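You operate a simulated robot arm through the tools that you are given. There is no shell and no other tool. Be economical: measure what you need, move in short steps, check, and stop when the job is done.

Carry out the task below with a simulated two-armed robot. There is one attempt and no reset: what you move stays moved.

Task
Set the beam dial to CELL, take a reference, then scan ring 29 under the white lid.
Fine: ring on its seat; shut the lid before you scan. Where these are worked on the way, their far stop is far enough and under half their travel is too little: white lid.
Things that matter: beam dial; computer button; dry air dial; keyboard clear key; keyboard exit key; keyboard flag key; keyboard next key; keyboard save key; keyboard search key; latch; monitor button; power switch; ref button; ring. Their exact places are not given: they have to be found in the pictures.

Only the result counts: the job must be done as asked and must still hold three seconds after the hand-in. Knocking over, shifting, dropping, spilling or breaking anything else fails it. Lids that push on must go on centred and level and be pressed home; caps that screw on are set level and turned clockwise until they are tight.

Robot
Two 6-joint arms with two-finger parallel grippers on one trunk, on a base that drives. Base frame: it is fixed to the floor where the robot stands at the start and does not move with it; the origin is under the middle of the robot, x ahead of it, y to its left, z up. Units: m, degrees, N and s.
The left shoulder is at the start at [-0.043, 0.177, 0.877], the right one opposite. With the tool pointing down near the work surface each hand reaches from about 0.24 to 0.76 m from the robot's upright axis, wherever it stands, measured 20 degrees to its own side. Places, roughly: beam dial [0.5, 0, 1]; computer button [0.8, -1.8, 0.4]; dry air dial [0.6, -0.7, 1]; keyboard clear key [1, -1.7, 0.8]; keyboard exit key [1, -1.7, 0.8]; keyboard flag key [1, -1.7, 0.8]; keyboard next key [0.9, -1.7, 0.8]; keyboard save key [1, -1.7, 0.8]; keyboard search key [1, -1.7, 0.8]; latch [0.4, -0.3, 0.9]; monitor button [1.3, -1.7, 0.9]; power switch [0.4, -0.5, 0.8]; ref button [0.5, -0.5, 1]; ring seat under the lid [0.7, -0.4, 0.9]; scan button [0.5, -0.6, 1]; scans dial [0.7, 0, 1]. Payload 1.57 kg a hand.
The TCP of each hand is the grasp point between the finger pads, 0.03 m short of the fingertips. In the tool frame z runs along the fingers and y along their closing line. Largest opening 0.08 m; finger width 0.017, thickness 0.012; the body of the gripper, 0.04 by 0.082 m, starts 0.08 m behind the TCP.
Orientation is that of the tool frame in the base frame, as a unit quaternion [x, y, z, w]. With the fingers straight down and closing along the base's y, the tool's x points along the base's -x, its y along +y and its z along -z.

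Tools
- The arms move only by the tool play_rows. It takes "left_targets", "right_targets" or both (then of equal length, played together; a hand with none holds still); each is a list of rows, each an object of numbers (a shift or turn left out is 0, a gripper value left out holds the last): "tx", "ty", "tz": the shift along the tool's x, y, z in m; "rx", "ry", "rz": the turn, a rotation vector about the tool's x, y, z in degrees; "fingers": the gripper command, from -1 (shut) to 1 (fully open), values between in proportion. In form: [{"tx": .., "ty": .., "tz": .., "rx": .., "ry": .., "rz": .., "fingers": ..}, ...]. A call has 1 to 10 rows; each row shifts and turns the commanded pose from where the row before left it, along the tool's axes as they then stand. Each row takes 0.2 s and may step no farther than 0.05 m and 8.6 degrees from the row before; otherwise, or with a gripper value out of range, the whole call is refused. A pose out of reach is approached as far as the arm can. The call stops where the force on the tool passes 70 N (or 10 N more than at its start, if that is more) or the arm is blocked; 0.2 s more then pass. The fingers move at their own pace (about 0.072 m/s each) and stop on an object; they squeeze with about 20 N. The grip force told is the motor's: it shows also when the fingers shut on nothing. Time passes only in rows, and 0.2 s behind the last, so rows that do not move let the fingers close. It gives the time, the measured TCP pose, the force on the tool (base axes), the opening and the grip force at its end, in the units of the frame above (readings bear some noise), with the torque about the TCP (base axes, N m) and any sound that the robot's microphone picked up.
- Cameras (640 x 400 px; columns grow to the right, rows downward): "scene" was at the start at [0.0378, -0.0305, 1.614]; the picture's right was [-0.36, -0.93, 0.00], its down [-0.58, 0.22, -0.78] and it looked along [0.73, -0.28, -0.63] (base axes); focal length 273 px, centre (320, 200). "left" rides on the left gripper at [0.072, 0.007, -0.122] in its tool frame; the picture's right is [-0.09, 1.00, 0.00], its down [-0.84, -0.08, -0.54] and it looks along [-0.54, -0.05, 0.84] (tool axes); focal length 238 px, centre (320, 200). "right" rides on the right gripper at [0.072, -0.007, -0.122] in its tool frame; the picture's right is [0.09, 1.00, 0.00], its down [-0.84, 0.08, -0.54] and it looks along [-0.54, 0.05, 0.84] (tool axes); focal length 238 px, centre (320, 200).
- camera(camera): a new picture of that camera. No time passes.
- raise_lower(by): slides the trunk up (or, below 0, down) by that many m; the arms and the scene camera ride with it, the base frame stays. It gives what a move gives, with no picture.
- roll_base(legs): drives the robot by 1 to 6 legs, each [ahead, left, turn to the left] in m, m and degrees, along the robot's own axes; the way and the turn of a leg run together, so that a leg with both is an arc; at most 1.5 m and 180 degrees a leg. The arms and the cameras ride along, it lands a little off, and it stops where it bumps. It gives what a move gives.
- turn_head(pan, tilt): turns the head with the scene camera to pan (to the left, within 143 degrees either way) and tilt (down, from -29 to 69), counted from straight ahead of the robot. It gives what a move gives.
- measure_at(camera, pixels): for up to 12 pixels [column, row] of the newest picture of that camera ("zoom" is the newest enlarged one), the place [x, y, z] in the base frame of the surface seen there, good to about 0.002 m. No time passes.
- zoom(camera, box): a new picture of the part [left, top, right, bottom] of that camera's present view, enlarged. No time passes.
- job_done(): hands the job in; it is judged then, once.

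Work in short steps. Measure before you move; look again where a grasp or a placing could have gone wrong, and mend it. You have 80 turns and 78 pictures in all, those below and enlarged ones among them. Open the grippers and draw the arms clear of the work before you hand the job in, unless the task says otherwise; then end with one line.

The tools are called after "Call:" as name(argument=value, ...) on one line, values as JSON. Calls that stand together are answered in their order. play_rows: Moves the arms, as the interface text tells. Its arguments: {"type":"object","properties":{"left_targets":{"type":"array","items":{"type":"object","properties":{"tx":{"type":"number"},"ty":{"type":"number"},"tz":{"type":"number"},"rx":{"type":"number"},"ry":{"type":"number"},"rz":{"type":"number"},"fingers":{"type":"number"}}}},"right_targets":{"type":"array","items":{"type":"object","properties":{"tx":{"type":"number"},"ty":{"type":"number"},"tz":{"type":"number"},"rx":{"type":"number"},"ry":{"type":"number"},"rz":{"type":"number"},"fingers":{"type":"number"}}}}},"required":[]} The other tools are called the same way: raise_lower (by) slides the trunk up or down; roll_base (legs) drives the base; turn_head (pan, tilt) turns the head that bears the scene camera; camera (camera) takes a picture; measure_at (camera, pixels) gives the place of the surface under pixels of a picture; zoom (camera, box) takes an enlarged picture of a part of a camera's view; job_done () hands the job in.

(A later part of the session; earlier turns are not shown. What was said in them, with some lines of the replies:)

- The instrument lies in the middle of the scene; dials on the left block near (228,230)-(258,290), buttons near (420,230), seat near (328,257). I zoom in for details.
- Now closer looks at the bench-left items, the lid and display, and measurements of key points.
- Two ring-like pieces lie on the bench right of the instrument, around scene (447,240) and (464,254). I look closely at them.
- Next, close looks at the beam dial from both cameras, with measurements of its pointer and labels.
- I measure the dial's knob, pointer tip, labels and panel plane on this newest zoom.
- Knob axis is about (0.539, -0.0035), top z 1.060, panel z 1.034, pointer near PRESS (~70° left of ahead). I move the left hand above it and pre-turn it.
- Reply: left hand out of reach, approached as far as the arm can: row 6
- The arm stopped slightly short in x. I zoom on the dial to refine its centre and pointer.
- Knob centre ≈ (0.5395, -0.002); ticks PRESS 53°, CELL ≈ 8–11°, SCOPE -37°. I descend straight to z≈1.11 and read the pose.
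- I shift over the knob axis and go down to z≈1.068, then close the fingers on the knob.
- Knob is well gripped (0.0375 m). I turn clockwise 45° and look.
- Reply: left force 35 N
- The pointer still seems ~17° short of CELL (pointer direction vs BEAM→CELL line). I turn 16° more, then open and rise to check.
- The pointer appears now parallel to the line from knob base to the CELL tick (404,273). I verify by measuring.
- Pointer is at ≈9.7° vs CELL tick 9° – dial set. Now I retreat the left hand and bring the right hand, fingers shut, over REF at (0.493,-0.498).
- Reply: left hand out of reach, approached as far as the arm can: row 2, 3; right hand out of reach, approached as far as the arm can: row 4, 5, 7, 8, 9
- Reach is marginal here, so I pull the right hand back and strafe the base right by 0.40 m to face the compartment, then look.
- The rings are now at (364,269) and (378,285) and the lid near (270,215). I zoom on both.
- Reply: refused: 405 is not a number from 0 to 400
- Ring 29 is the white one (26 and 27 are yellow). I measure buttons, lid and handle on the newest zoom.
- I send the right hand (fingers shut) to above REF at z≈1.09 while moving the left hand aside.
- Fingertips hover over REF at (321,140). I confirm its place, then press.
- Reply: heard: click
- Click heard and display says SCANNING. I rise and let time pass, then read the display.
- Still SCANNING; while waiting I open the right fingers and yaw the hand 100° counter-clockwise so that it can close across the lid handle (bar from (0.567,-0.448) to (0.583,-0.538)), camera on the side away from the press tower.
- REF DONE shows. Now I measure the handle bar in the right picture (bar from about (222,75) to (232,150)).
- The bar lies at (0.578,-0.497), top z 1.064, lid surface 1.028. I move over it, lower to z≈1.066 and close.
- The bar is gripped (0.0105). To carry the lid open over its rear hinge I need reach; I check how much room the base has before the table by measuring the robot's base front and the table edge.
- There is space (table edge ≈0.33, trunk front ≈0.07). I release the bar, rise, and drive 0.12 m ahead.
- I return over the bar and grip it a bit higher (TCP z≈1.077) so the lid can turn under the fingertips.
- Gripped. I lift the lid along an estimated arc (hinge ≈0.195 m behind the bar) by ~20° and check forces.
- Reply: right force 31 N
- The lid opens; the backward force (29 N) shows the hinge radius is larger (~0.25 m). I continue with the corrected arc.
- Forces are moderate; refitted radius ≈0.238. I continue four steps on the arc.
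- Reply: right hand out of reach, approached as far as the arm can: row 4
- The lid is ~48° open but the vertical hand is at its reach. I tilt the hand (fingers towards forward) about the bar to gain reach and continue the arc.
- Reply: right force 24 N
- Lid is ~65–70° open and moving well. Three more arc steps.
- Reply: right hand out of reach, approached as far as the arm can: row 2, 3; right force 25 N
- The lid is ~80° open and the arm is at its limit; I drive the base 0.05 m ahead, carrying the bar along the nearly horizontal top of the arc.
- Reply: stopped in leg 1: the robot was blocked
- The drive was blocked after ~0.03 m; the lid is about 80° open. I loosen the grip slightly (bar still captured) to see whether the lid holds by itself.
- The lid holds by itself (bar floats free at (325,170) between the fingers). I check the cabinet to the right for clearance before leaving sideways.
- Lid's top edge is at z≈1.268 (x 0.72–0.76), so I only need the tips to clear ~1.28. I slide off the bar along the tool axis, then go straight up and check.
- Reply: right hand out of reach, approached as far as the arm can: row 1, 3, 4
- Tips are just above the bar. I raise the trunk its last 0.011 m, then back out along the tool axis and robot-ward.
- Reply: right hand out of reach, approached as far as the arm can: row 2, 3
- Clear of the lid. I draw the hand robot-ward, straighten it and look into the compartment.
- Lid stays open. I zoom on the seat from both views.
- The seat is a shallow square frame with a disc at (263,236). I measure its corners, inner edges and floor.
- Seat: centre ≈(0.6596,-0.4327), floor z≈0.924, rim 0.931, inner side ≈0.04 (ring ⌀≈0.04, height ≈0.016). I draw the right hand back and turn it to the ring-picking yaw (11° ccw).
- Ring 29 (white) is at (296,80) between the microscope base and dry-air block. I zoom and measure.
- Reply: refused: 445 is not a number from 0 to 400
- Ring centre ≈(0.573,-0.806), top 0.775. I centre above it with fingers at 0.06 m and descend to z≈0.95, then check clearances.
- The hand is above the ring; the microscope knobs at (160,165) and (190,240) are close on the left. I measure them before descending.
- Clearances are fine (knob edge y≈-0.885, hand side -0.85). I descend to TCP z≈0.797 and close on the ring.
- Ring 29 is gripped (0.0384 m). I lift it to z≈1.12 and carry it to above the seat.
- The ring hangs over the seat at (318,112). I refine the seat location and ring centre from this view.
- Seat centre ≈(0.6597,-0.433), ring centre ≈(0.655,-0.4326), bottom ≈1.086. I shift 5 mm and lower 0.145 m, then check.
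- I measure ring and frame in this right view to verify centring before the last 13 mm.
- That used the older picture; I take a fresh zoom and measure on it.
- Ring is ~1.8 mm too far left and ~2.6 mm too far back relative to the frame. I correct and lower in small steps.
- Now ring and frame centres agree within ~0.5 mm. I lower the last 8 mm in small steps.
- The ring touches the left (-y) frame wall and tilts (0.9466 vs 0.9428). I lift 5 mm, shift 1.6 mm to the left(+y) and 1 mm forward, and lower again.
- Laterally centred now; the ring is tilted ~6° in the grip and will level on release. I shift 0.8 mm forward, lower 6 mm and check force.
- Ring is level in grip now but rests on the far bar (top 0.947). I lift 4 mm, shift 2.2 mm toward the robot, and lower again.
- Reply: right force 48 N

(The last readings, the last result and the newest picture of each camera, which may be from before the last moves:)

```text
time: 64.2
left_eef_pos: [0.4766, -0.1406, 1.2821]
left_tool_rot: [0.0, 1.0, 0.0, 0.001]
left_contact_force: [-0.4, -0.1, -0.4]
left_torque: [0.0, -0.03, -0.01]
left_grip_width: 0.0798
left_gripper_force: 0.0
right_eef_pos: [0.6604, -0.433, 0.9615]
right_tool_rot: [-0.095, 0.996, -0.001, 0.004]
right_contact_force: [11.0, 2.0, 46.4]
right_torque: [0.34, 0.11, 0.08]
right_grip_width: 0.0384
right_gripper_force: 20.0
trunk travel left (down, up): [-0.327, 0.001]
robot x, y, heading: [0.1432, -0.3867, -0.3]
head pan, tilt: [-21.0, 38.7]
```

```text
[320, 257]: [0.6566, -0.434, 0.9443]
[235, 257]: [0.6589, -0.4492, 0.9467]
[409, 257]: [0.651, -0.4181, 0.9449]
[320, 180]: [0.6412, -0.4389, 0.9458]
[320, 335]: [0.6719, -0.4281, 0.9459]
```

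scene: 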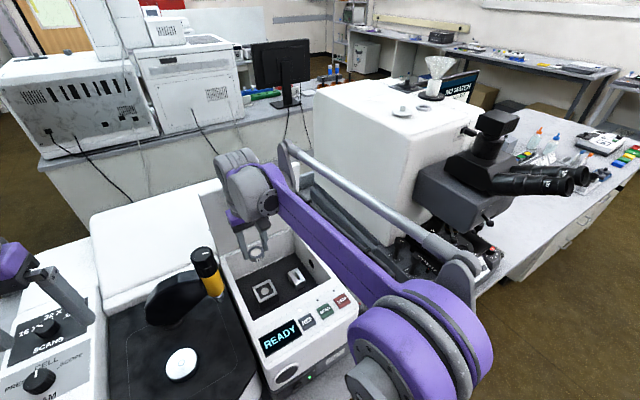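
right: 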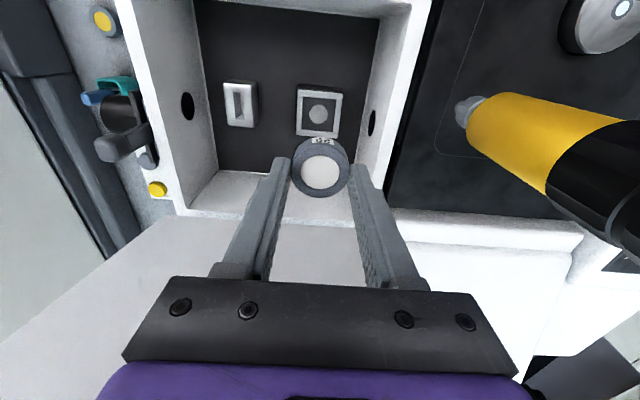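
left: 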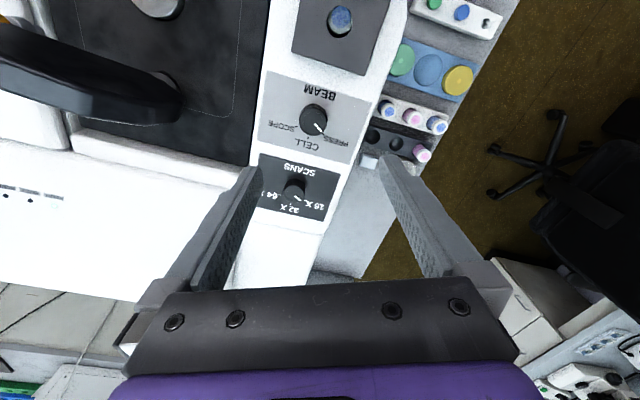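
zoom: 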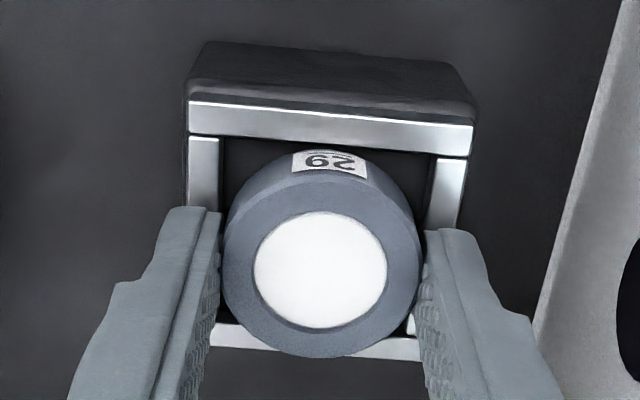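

Fingertips now press on the frame rim (z≈0.931) and the ring has slid up in the grip. I ease 2 mm up and open the fingers to let the ring drop.

Call:
play_rows(right_targets=[{"tz": -0.003}, {"fingers": 0.3}, {}, {}])

Call:
zoom(camera="right", box=[260, 95, 380, 215])

Call:
measure_at(camera="zoom", pixels=[[320, 257], [240, 257], [402, 257], [320, 190], [320, 330], [320, 350]])

```text
time: 65.2
left_eef_pos: [0.4772, -0.1419, 1.2811]
left_tool_rot: [0.0, 1.0, 0.001, 0.0]
left_contact_force: [-1.0, -0.9, 0.1]
left_torque: [0.01, 0.01, -0.01]
left_grip_width: 0.0798
left_gripper_force: 0.0
right_eef_pos: [0.6588, -0.4326, 0.9621]
right_tool_rot: [-0.095, 0.995, 0.001, 0.001]
right_contact_force: [1.4, 3.0, 3.2]
right_torque: [-0.02, -0.03, 0.06]
right_grip_width: 0.0499
right_gripper_force: 0.0
trunk travel left (down, up): [-0.327, 0.001]
robot x, y, heading: [0.1433, -0.3874, -0.3]
head pan, tilt: [-21.0, 38.7]
```

```text
3.33 times, centred on (320, 155) of right
```

zoom: 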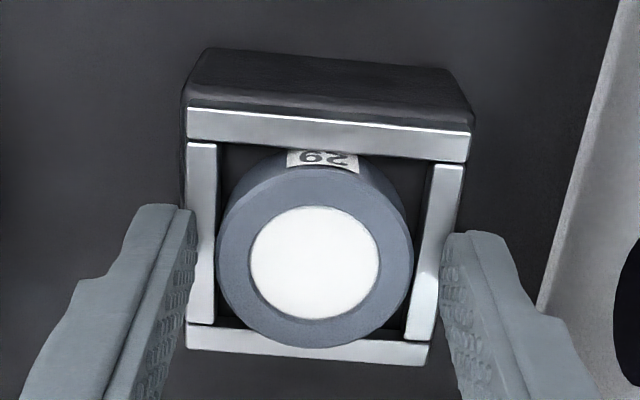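

```text
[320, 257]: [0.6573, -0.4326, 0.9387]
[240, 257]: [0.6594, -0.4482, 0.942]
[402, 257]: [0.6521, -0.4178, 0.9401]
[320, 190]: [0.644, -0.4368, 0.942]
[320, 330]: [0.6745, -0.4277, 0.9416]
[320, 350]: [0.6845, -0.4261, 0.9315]
```

The ring has dropped level onto its seat (top 0.941 all round, inside the frame). I raise the hand straight up, then draw it back clear of the lid.

Call:
play_rows(right_targets=[{"tz": -0.02}, {"tz": -0.04}, {"tz": -0.045}, {"tz": -0.045}, {"tz": -0.03}, {"tx": 0.045}, {"tx": 0.045}, {"tx": 0.045, "fingers": -1}, {"tx": 0.045}, {}])

Call:
camera(camera="scene")

Call:
zoom(camera="scene", box=[190, 160, 330, 330])

```text
time: 67.4
left_eef_pos: [0.4786, -0.1431, 1.2798]
left_tool_rot: [0.0, 1.0, -0.001, -0.001]
left_contact_force: [0.6, 0.8, -0.4]
left_torque: [0.01, -0.01, 0.0]
left_grip_width: 0.0801
left_gripper_force: 0.0
right_eef_pos: [0.4814, -0.4672, 1.1415]
right_tool_rot: [-0.094, 0.996, 0.0, 0.001]
right_contact_force: [1.0, -0.4, -0.3]
right_torque: [-0.01, -0.02, 0.0]
right_grip_width: 0.0
right_gripper_force: 19.9
trunk travel left (down, up): [-0.327, 0.001]
robot x, y, heading: [0.1451, -0.3866, -0.1]
head pan, tilt: [-21.0, 38.7]
```

```text
17 pictures are left
```

scene: 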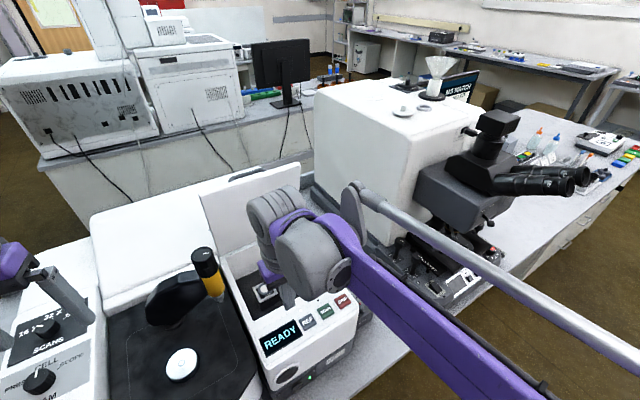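

```text
2.35 times, centred on (260, 245) of scene
```

zoom: 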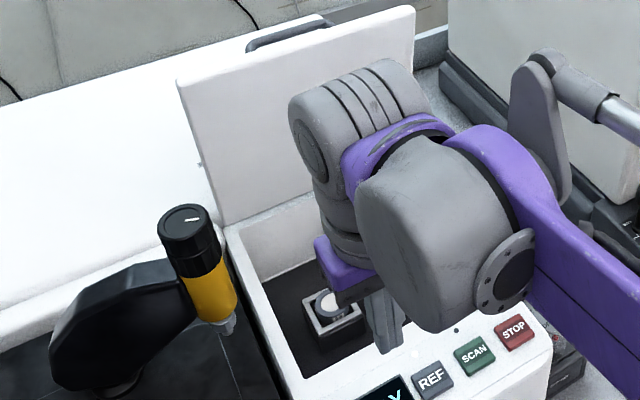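

I measure the lid's top edges and the handle in this zoom.

Call:
measure_at(camera="zoom", pixels=[[182, 84], [190, 76], [270, 58], [340, 30], [345, 24], [400, 16], [404, 8], [255, 44], [300, 28], [325, 22], [230, 215], [322, 306]])

```text
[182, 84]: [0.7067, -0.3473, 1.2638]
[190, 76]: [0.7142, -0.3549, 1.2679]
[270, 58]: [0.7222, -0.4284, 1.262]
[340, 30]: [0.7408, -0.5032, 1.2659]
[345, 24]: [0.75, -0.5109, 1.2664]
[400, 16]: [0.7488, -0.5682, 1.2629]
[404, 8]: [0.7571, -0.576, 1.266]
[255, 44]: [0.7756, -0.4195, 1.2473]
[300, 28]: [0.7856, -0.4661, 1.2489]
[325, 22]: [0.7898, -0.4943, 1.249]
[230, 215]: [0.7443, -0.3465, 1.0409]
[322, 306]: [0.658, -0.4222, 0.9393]
```

Lid top inner edge runs from (0.707,-0.347) to (0.749,-0.568) at z≈1.267, the handle ends near y≈-0.50. I raise the hand, move it to the right side, and tilt it forward so as to hook the lid's top edge at y≈-0.54 from behind.

Call:
play_rows(right_targets=[{"ty": -0.0425, "tz": -0.02}, {"ty": -0.0425, "tz": -0.02}, {"ty": -0.0425, "tz": -0.02}, {"tz": -0.04}, {"tz": -0.04}, {"tz": -0.04}, {"tz": -0.04}, {"ry": -8}, {"ry": -8}, {"ry": -8}])

Call:
play_rows(right_targets=[{"ry": -8}, {"ry": -8}, {"tx": -0.0268, "tz": 0.029}, {"tx": -0.0268, "tz": 0.029}, {"tx": -0.0268, "tz": 0.029}, {"tx": -0.0268, "tz": 0.029}, {"tx": -0.03, "tz": 0.0252}, {}])

Call:
camera(camera="scene")

```text
time: 69.6
left_eef_pos: [0.4775, -0.1421, 1.2818]
left_tool_rot: [0.0, 1.0, 0.0, 0.0]
left_contact_force: [-0.7, -0.1, 0.3]
left_torque: [0.01, 0.03, 0.02]
left_grip_width: 0.08
left_gripper_force: 0.1
right_eef_pos: [0.5046, -0.5932, 1.3616]
right_tool_rot: [-0.092, 0.973, 0.019, 0.21]
right_contact_force: [-0.8, 0.3, -0.4]
right_torque: [0.01, -0.05, -0.01]
right_grip_width: 0.0
right_gripper_force: 19.9
trunk travel left (down, up): [-0.327, 0.001]
robot x, y, heading: [0.1467, -0.3852, -0.5]
head pan, tilt: [-21.0, 38.7]
```

```text
time: 71.4
left_eef_pos: [0.4769, -0.1433, 1.2821]
left_tool_rot: [0.0, 1.0, 0.0, 0.0]
left_contact_force: [0.8, -0.4, -0.8]
left_torque: [-0.03, -0.02, 0.0]
left_grip_width: 0.08
left_gripper_force: 0.0
right_eef_pos: [0.6938, -0.5552, 1.3417]
right_tool_rot: [-0.089, 0.935, 0.033, 0.343]
right_contact_force: [0.0, -0.3, -0.2]
right_torque: [0.02, 0.0, 0.0]
right_grip_width: 0.0
right_gripper_force: 20.3
trunk travel left (down, up): [-0.327, 0.001]
robot x, y, heading: [0.1441, -0.3885, -0.0]
head pan, tilt: [-21.0, 38.7]
```

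```text
15 pictures are left
```

scene: 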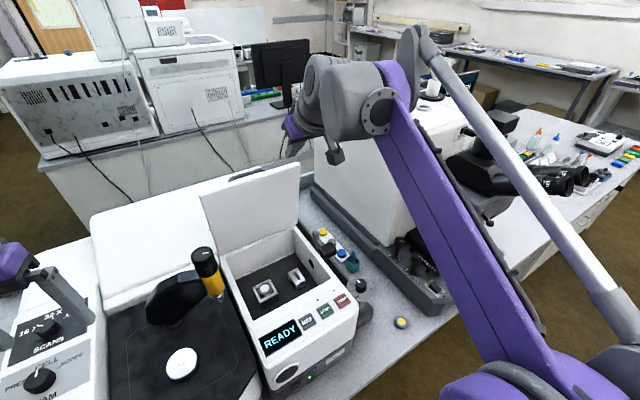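

Reach is fine here. I move 0.086 m further forward beyond the top edge, then lower behind it.

Call:
play_rows(right_targets=[{"tx": -0.0278, "tz": 0.0338}, {"tx": -0.0278, "tz": 0.0338}, {"tx": 0.0161, "tz": 0.0191}, {"tx": 0.0161, "tz": 0.0191}, {}])

Call:
camera(camera="right")

```text
time: 72.6
left_eef_pos: [0.4771, -0.1436, 1.281]
left_tool_rot: [0.0, 1.0, 0.0, 0.0]
left_contact_force: [0.5, -0.2, -0.1]
left_torque: [-0.02, 0.01, 0.01]
left_grip_width: 0.0799
left_gripper_force: 0.1
right_eef_pos: [0.7831, -0.5395, 1.2735]
right_tool_rot: [-0.089, 0.934, 0.033, 0.343]
right_contact_force: [-0.5, 0.8, 0.7]
right_torque: [0.05, -0.01, 0.01]
right_grip_width: 0.0001
right_gripper_force: 20.0
trunk travel left (down, up): [-0.327, 0.001]
robot x, y, heading: [0.1474, -0.3884, -0.4]
head pan, tilt: [-21.0, 38.7]
```

```text
14 pictures are left
```

right: 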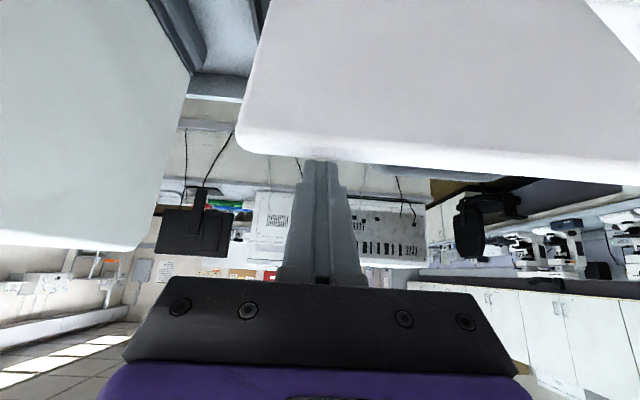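

The finger passes behind the top edge (320,160). I pull robot-ward and slightly down to swing the lid.

Call:
play_rows(right_targets=[{"tx": 0.0319, "tz": -0.0164}, {"tx": 0.0319, "tz": -0.0164}, {"tx": 0.0319, "tz": -0.0164}, {"tx": 0.0319, "tz": -0.0164}, {}])

Call:
camera(camera="scene")

```text
time: 73.8
left_eef_pos: [0.4787, -0.1419, 1.2814]
left_tool_rot: [0.0, 1.0, -0.001, 0.0]
left_contact_force: [-0.1, -0.7, -0.3]
left_torque: [0.0, 0.0, -0.05]
left_grip_width: 0.08
left_gripper_force: 0.0
right_eef_pos: [0.6457, -0.5668, 1.2424]
right_tool_rot: [-0.088, 0.935, 0.032, 0.343]
right_contact_force: [0.3, 0.7, -0.4]
right_torque: [0.01, 0.03, -0.03]
right_grip_width: 0.0
right_gripper_force: 19.9
trunk travel left (down, up): [-0.327, 0.001]
robot x, y, heading: [0.1467, -0.3857, -0.2]
head pan, tilt: [-21.0, 38.7]
```

```text
13 pictures are left
```

scene: 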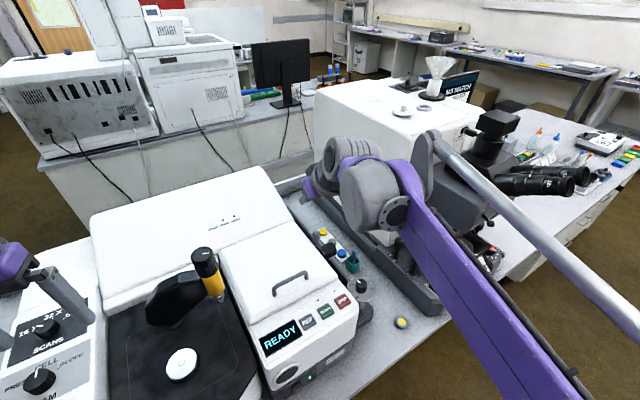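

The lid swung shut. I check that it sits fully closed (earlier: top surface z≈1.028, handle top 1.064).

Call:
zoom(camera="scene", box=[210, 210, 370, 370])

Call:
measure_at(camera="scene", pixels=[[290, 282], [276, 291], [305, 275], [270, 310], [312, 286], [290, 250], [320, 307], [325, 311], [310, 319], [342, 300]])

```text
2.50 times, centred on (290, 290) of scene
```

zoom: 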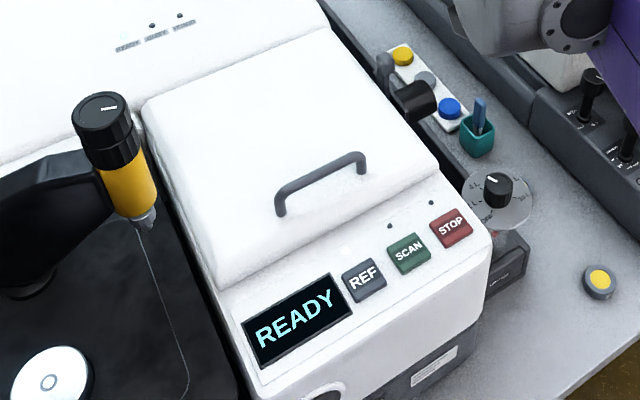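

```text
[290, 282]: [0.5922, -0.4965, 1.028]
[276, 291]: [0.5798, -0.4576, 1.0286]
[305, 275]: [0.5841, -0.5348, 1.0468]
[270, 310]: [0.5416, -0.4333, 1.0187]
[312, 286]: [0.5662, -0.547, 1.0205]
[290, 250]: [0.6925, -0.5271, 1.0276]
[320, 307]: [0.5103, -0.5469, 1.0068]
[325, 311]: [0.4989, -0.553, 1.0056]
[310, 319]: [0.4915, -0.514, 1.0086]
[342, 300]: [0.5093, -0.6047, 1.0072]
```

Lid is flat and shut. Now I straighten the right hand and bring it above SCAN at (0.498,-0.555).

Call:
play_rows(right_targets=[{"tx": 0.0345, "tz": -0.0289}, {"tx": 0.0345, "tz": -0.0289}, {"tx": 0.0345, "tz": -0.0289}, {"ry": 8}, {"ry": 8}, {"ry": 8}, {"ry": 8}, {"ry": 8}, {}])

```text
time: 75.8
left_eef_pos: [0.4765, -0.142, 1.2818]
left_tool_rot: [0.0, 1.0, 0.0, 0.0]
left_contact_force: [-0.1, -0.6, 0.0]
left_torque: [0.01, -0.02, 0.02]
left_grip_width: 0.0799
left_gripper_force: 0.2
right_eef_pos: [0.5112, -0.5934, 1.2432]
right_tool_rot: [-0.094, 0.996, 0.001, 0.001]
right_contact_force: [-1.0, -0.3, 0.2]
right_torque: [0.0, -0.02, 0.01]
right_grip_width: 0.0
right_gripper_force: 20.2
trunk travel left (down, up): [-0.327, 0.001]
robot x, y, heading: [0.147, -0.3864, -0.2]
head pan, tilt: [-21.0, 38.7]
```

Call:
play_rows(right_targets=[{"tx": 0.0053, "ty": 0.0403}, {"tz": 0.04}, {"tz": 0.04}, {"tz": 0.04}, {"tz": 0.033}, {}])

Call:
camera(camera="right")

Call:
measure_at(camera="right", pixels=[[320, 140], [310, 140], [325, 150]])

```text
time: 77.2
left_eef_pos: [0.4777, -0.1429, 1.2808]
left_tool_rot: [0.001, 1.0, -0.001, 0.0]
left_contact_force: [-0.4, 0.8, 0.4]
left_torque: [0.02, 0.0, -0.01]
left_grip_width: 0.0801
left_gripper_force: 0.1
right_eef_pos: [0.5009, -0.5533, 1.09]
right_tool_rot: [-0.095, 0.995, 0.001, 0.003]
right_contact_force: [-0.2, 0.3, -0.2]
right_torque: [0.02, -0.02, -0.01]
right_grip_width: 0.0
right_gripper_force: 20.4
trunk travel left (down, up): [-0.327, 0.001]
robot x, y, heading: [0.1491, -0.3904, -0.5]
head pan, tilt: [-21.0, 38.7]
```

```text
11 pictures are left
```

right: 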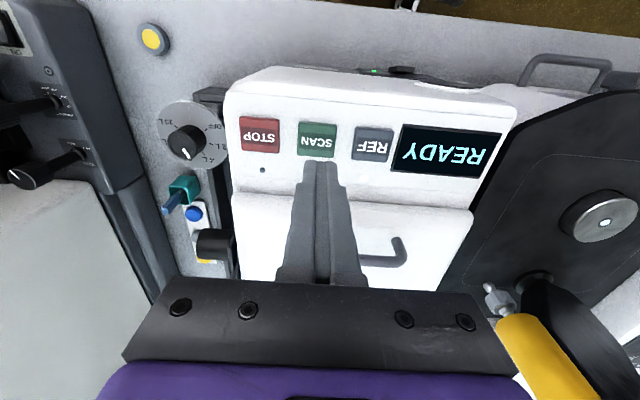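

```text
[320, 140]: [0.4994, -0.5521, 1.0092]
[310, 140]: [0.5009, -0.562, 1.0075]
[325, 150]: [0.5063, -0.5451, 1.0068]
```

The fingers are over SCAN (317,140). I press as with REF (TCP to ≈1.032).

Call:
play_rows(right_targets=[{"tz": 0.025}, {"tz": 0.02}, {"tz": 0.007}, {"tz": 0.003}, {"tz": 0.003}, {}])

Call:
camera(camera="right")

```text
time: 78.6
left_eef_pos: [0.4765, -0.1417, 1.2822]
left_tool_rot: [0.0, 1.0, 0.0, 0.001]
left_contact_force: [-0.1, -0.1, 0.7]
left_torque: [0.01, -0.03, 0.03]
left_grip_width: 0.0801
left_gripper_force: 0.1
right_eef_pos: [0.4996, -0.5509, 1.0319]
right_tool_rot: [-0.093, 0.996, 0.0, 0.003]
right_contact_force: [2.4, 0.5, 14.2]
right_torque: [0.04, -0.09, -0.01]
right_grip_width: 0.0
right_gripper_force: 20.0
trunk travel left (down, up): [-0.327, 0.001]
robot x, y, heading: [0.15, -0.3899, -0.1]
head pan, tilt: [-21.0, 38.7]
heard: click
```

```text
10 pictures are left
```

right: 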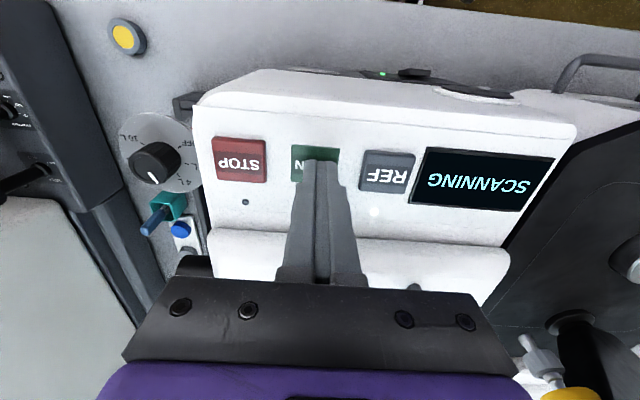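

SCANNING is shown. I lift the hand, open it and draw back while the scan runs.

Call:
play_rows(right_targets=[{"tz": -0.03}, {"tz": -0.04}, {"tz": -0.04}, {"tz": -0.04}, {"tz": -0.03, "fingers": 1}, {"tx": 0.04}, {"tx": 0.04}, {"tx": 0.03}, {}, {}])

Call:
play_rows(right_targets=[{}, {}, {}, {}, {}, {}, {}, {}, {}, {}])

Call:
zoom(camera="scene", box=[200, 230, 370, 370])

```text
time: 80.8
left_eef_pos: [0.4772, -0.1421, 1.2808]
left_tool_rot: [0.001, 1.0, -0.001, 0.0]
left_contact_force: [0.0, 1.1, -0.8]
left_torque: [-0.01, 0.0, -0.02]
left_grip_width: 0.0802
left_gripper_force: 0.0
right_eef_pos: [0.3896, -0.5734, 1.214]
right_tool_rot: [-0.094, 0.996, 0.0, 0.003]
right_contact_force: [0.1, -0.2, 0.2]
right_torque: [0.01, 0.0, -0.01]
right_grip_width: 0.0802
right_gripper_force: 0.0
trunk travel left (down, up): [-0.327, 0.001]
robot x, y, heading: [0.1474, -0.3876, -0.2]
head pan, tilt: [-21.0, 38.7]
```

```text
time: 83.0
left_eef_pos: [0.4767, -0.1424, 1.2817]
left_tool_rot: [-0.001, 1.0, 0.0, 0.0]
left_contact_force: [-0.5, 0.2, 0.1]
left_torque: [0.02, 0.03, 0.01]
left_grip_width: 0.08
left_gripper_force: 0.1
right_eef_pos: [0.389, -0.5738, 1.2145]
right_tool_rot: [-0.094, 0.996, 0.0, 0.003]
right_contact_force: [-0.6, -0.6, -0.1]
right_torque: [-0.02, 0.01, -0.01]
right_grip_width: 0.0799
right_gripper_force: 0.0
trunk travel left (down, up): [-0.327, 0.001]
robot x, y, heading: [0.1458, -0.388, -0.3]
head pan, tilt: [-21.0, 38.7]
```

```text
2.86 times, centred on (285, 300) of scene
```

zoom: 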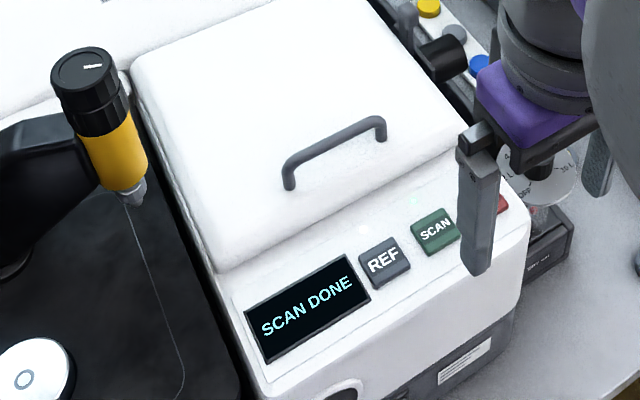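

SCAN DONE. I draw the left hand back slightly and confirm the beam dial is still at CELL.

Call:
play_rows(left_targets=[{"tx": 0.04}, {"tx": 0.04}, {"tx": 0.04}, {}])

Call:
zoom(camera="scene", box=[0, 310, 110, 400])

```text
time: 84.0
left_eef_pos: [0.3571, -0.1438, 1.2813]
left_tool_rot: [-0.001, 1.0, 0.0, 0.0]
left_contact_force: [0.5, 0.0, 0.5]
left_torque: [-0.02, -0.01, -0.03]
left_grip_width: 0.08
left_gripper_force: 0.0
right_eef_pos: [0.3904, -0.5745, 1.2133]
right_tool_rot: [-0.094, 0.996, 0.001, 0.003]
right_contact_force: [0.7, 0.3, -0.1]
right_torque: [0.0, 0.03, -0.01]
right_grip_width: 0.0802
right_gripper_force: 0.1
trunk travel left (down, up): [-0.327, 0.001]
robot x, y, heading: [0.1455, -0.392, -0.4]
head pan, tilt: [-21.0, 38.7]
```

```text
4.44 times, centred on (55, 355) of scene
```

zoom: 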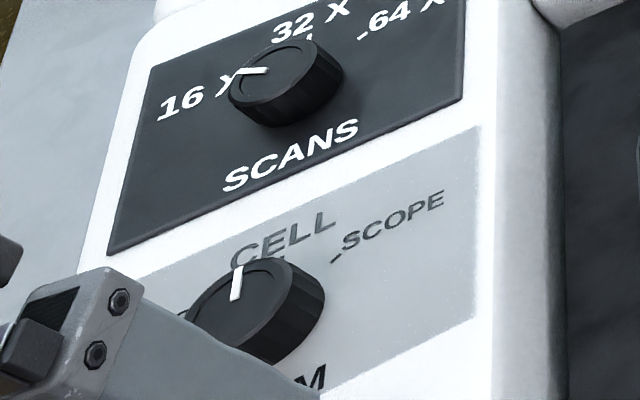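

The beam dial still points at CELL and the display showed SCAN DONE. The lid is shut and both hands are open and clear of the work, so I hand the job in.

Call:
job_done()

```text
The job is handed in.
```

The beam dial is at CELL, the reference was taken (REF DONE), and ring 29 was scanned on its seat with the white lid shut (SCAN DONE); the job is handed in.
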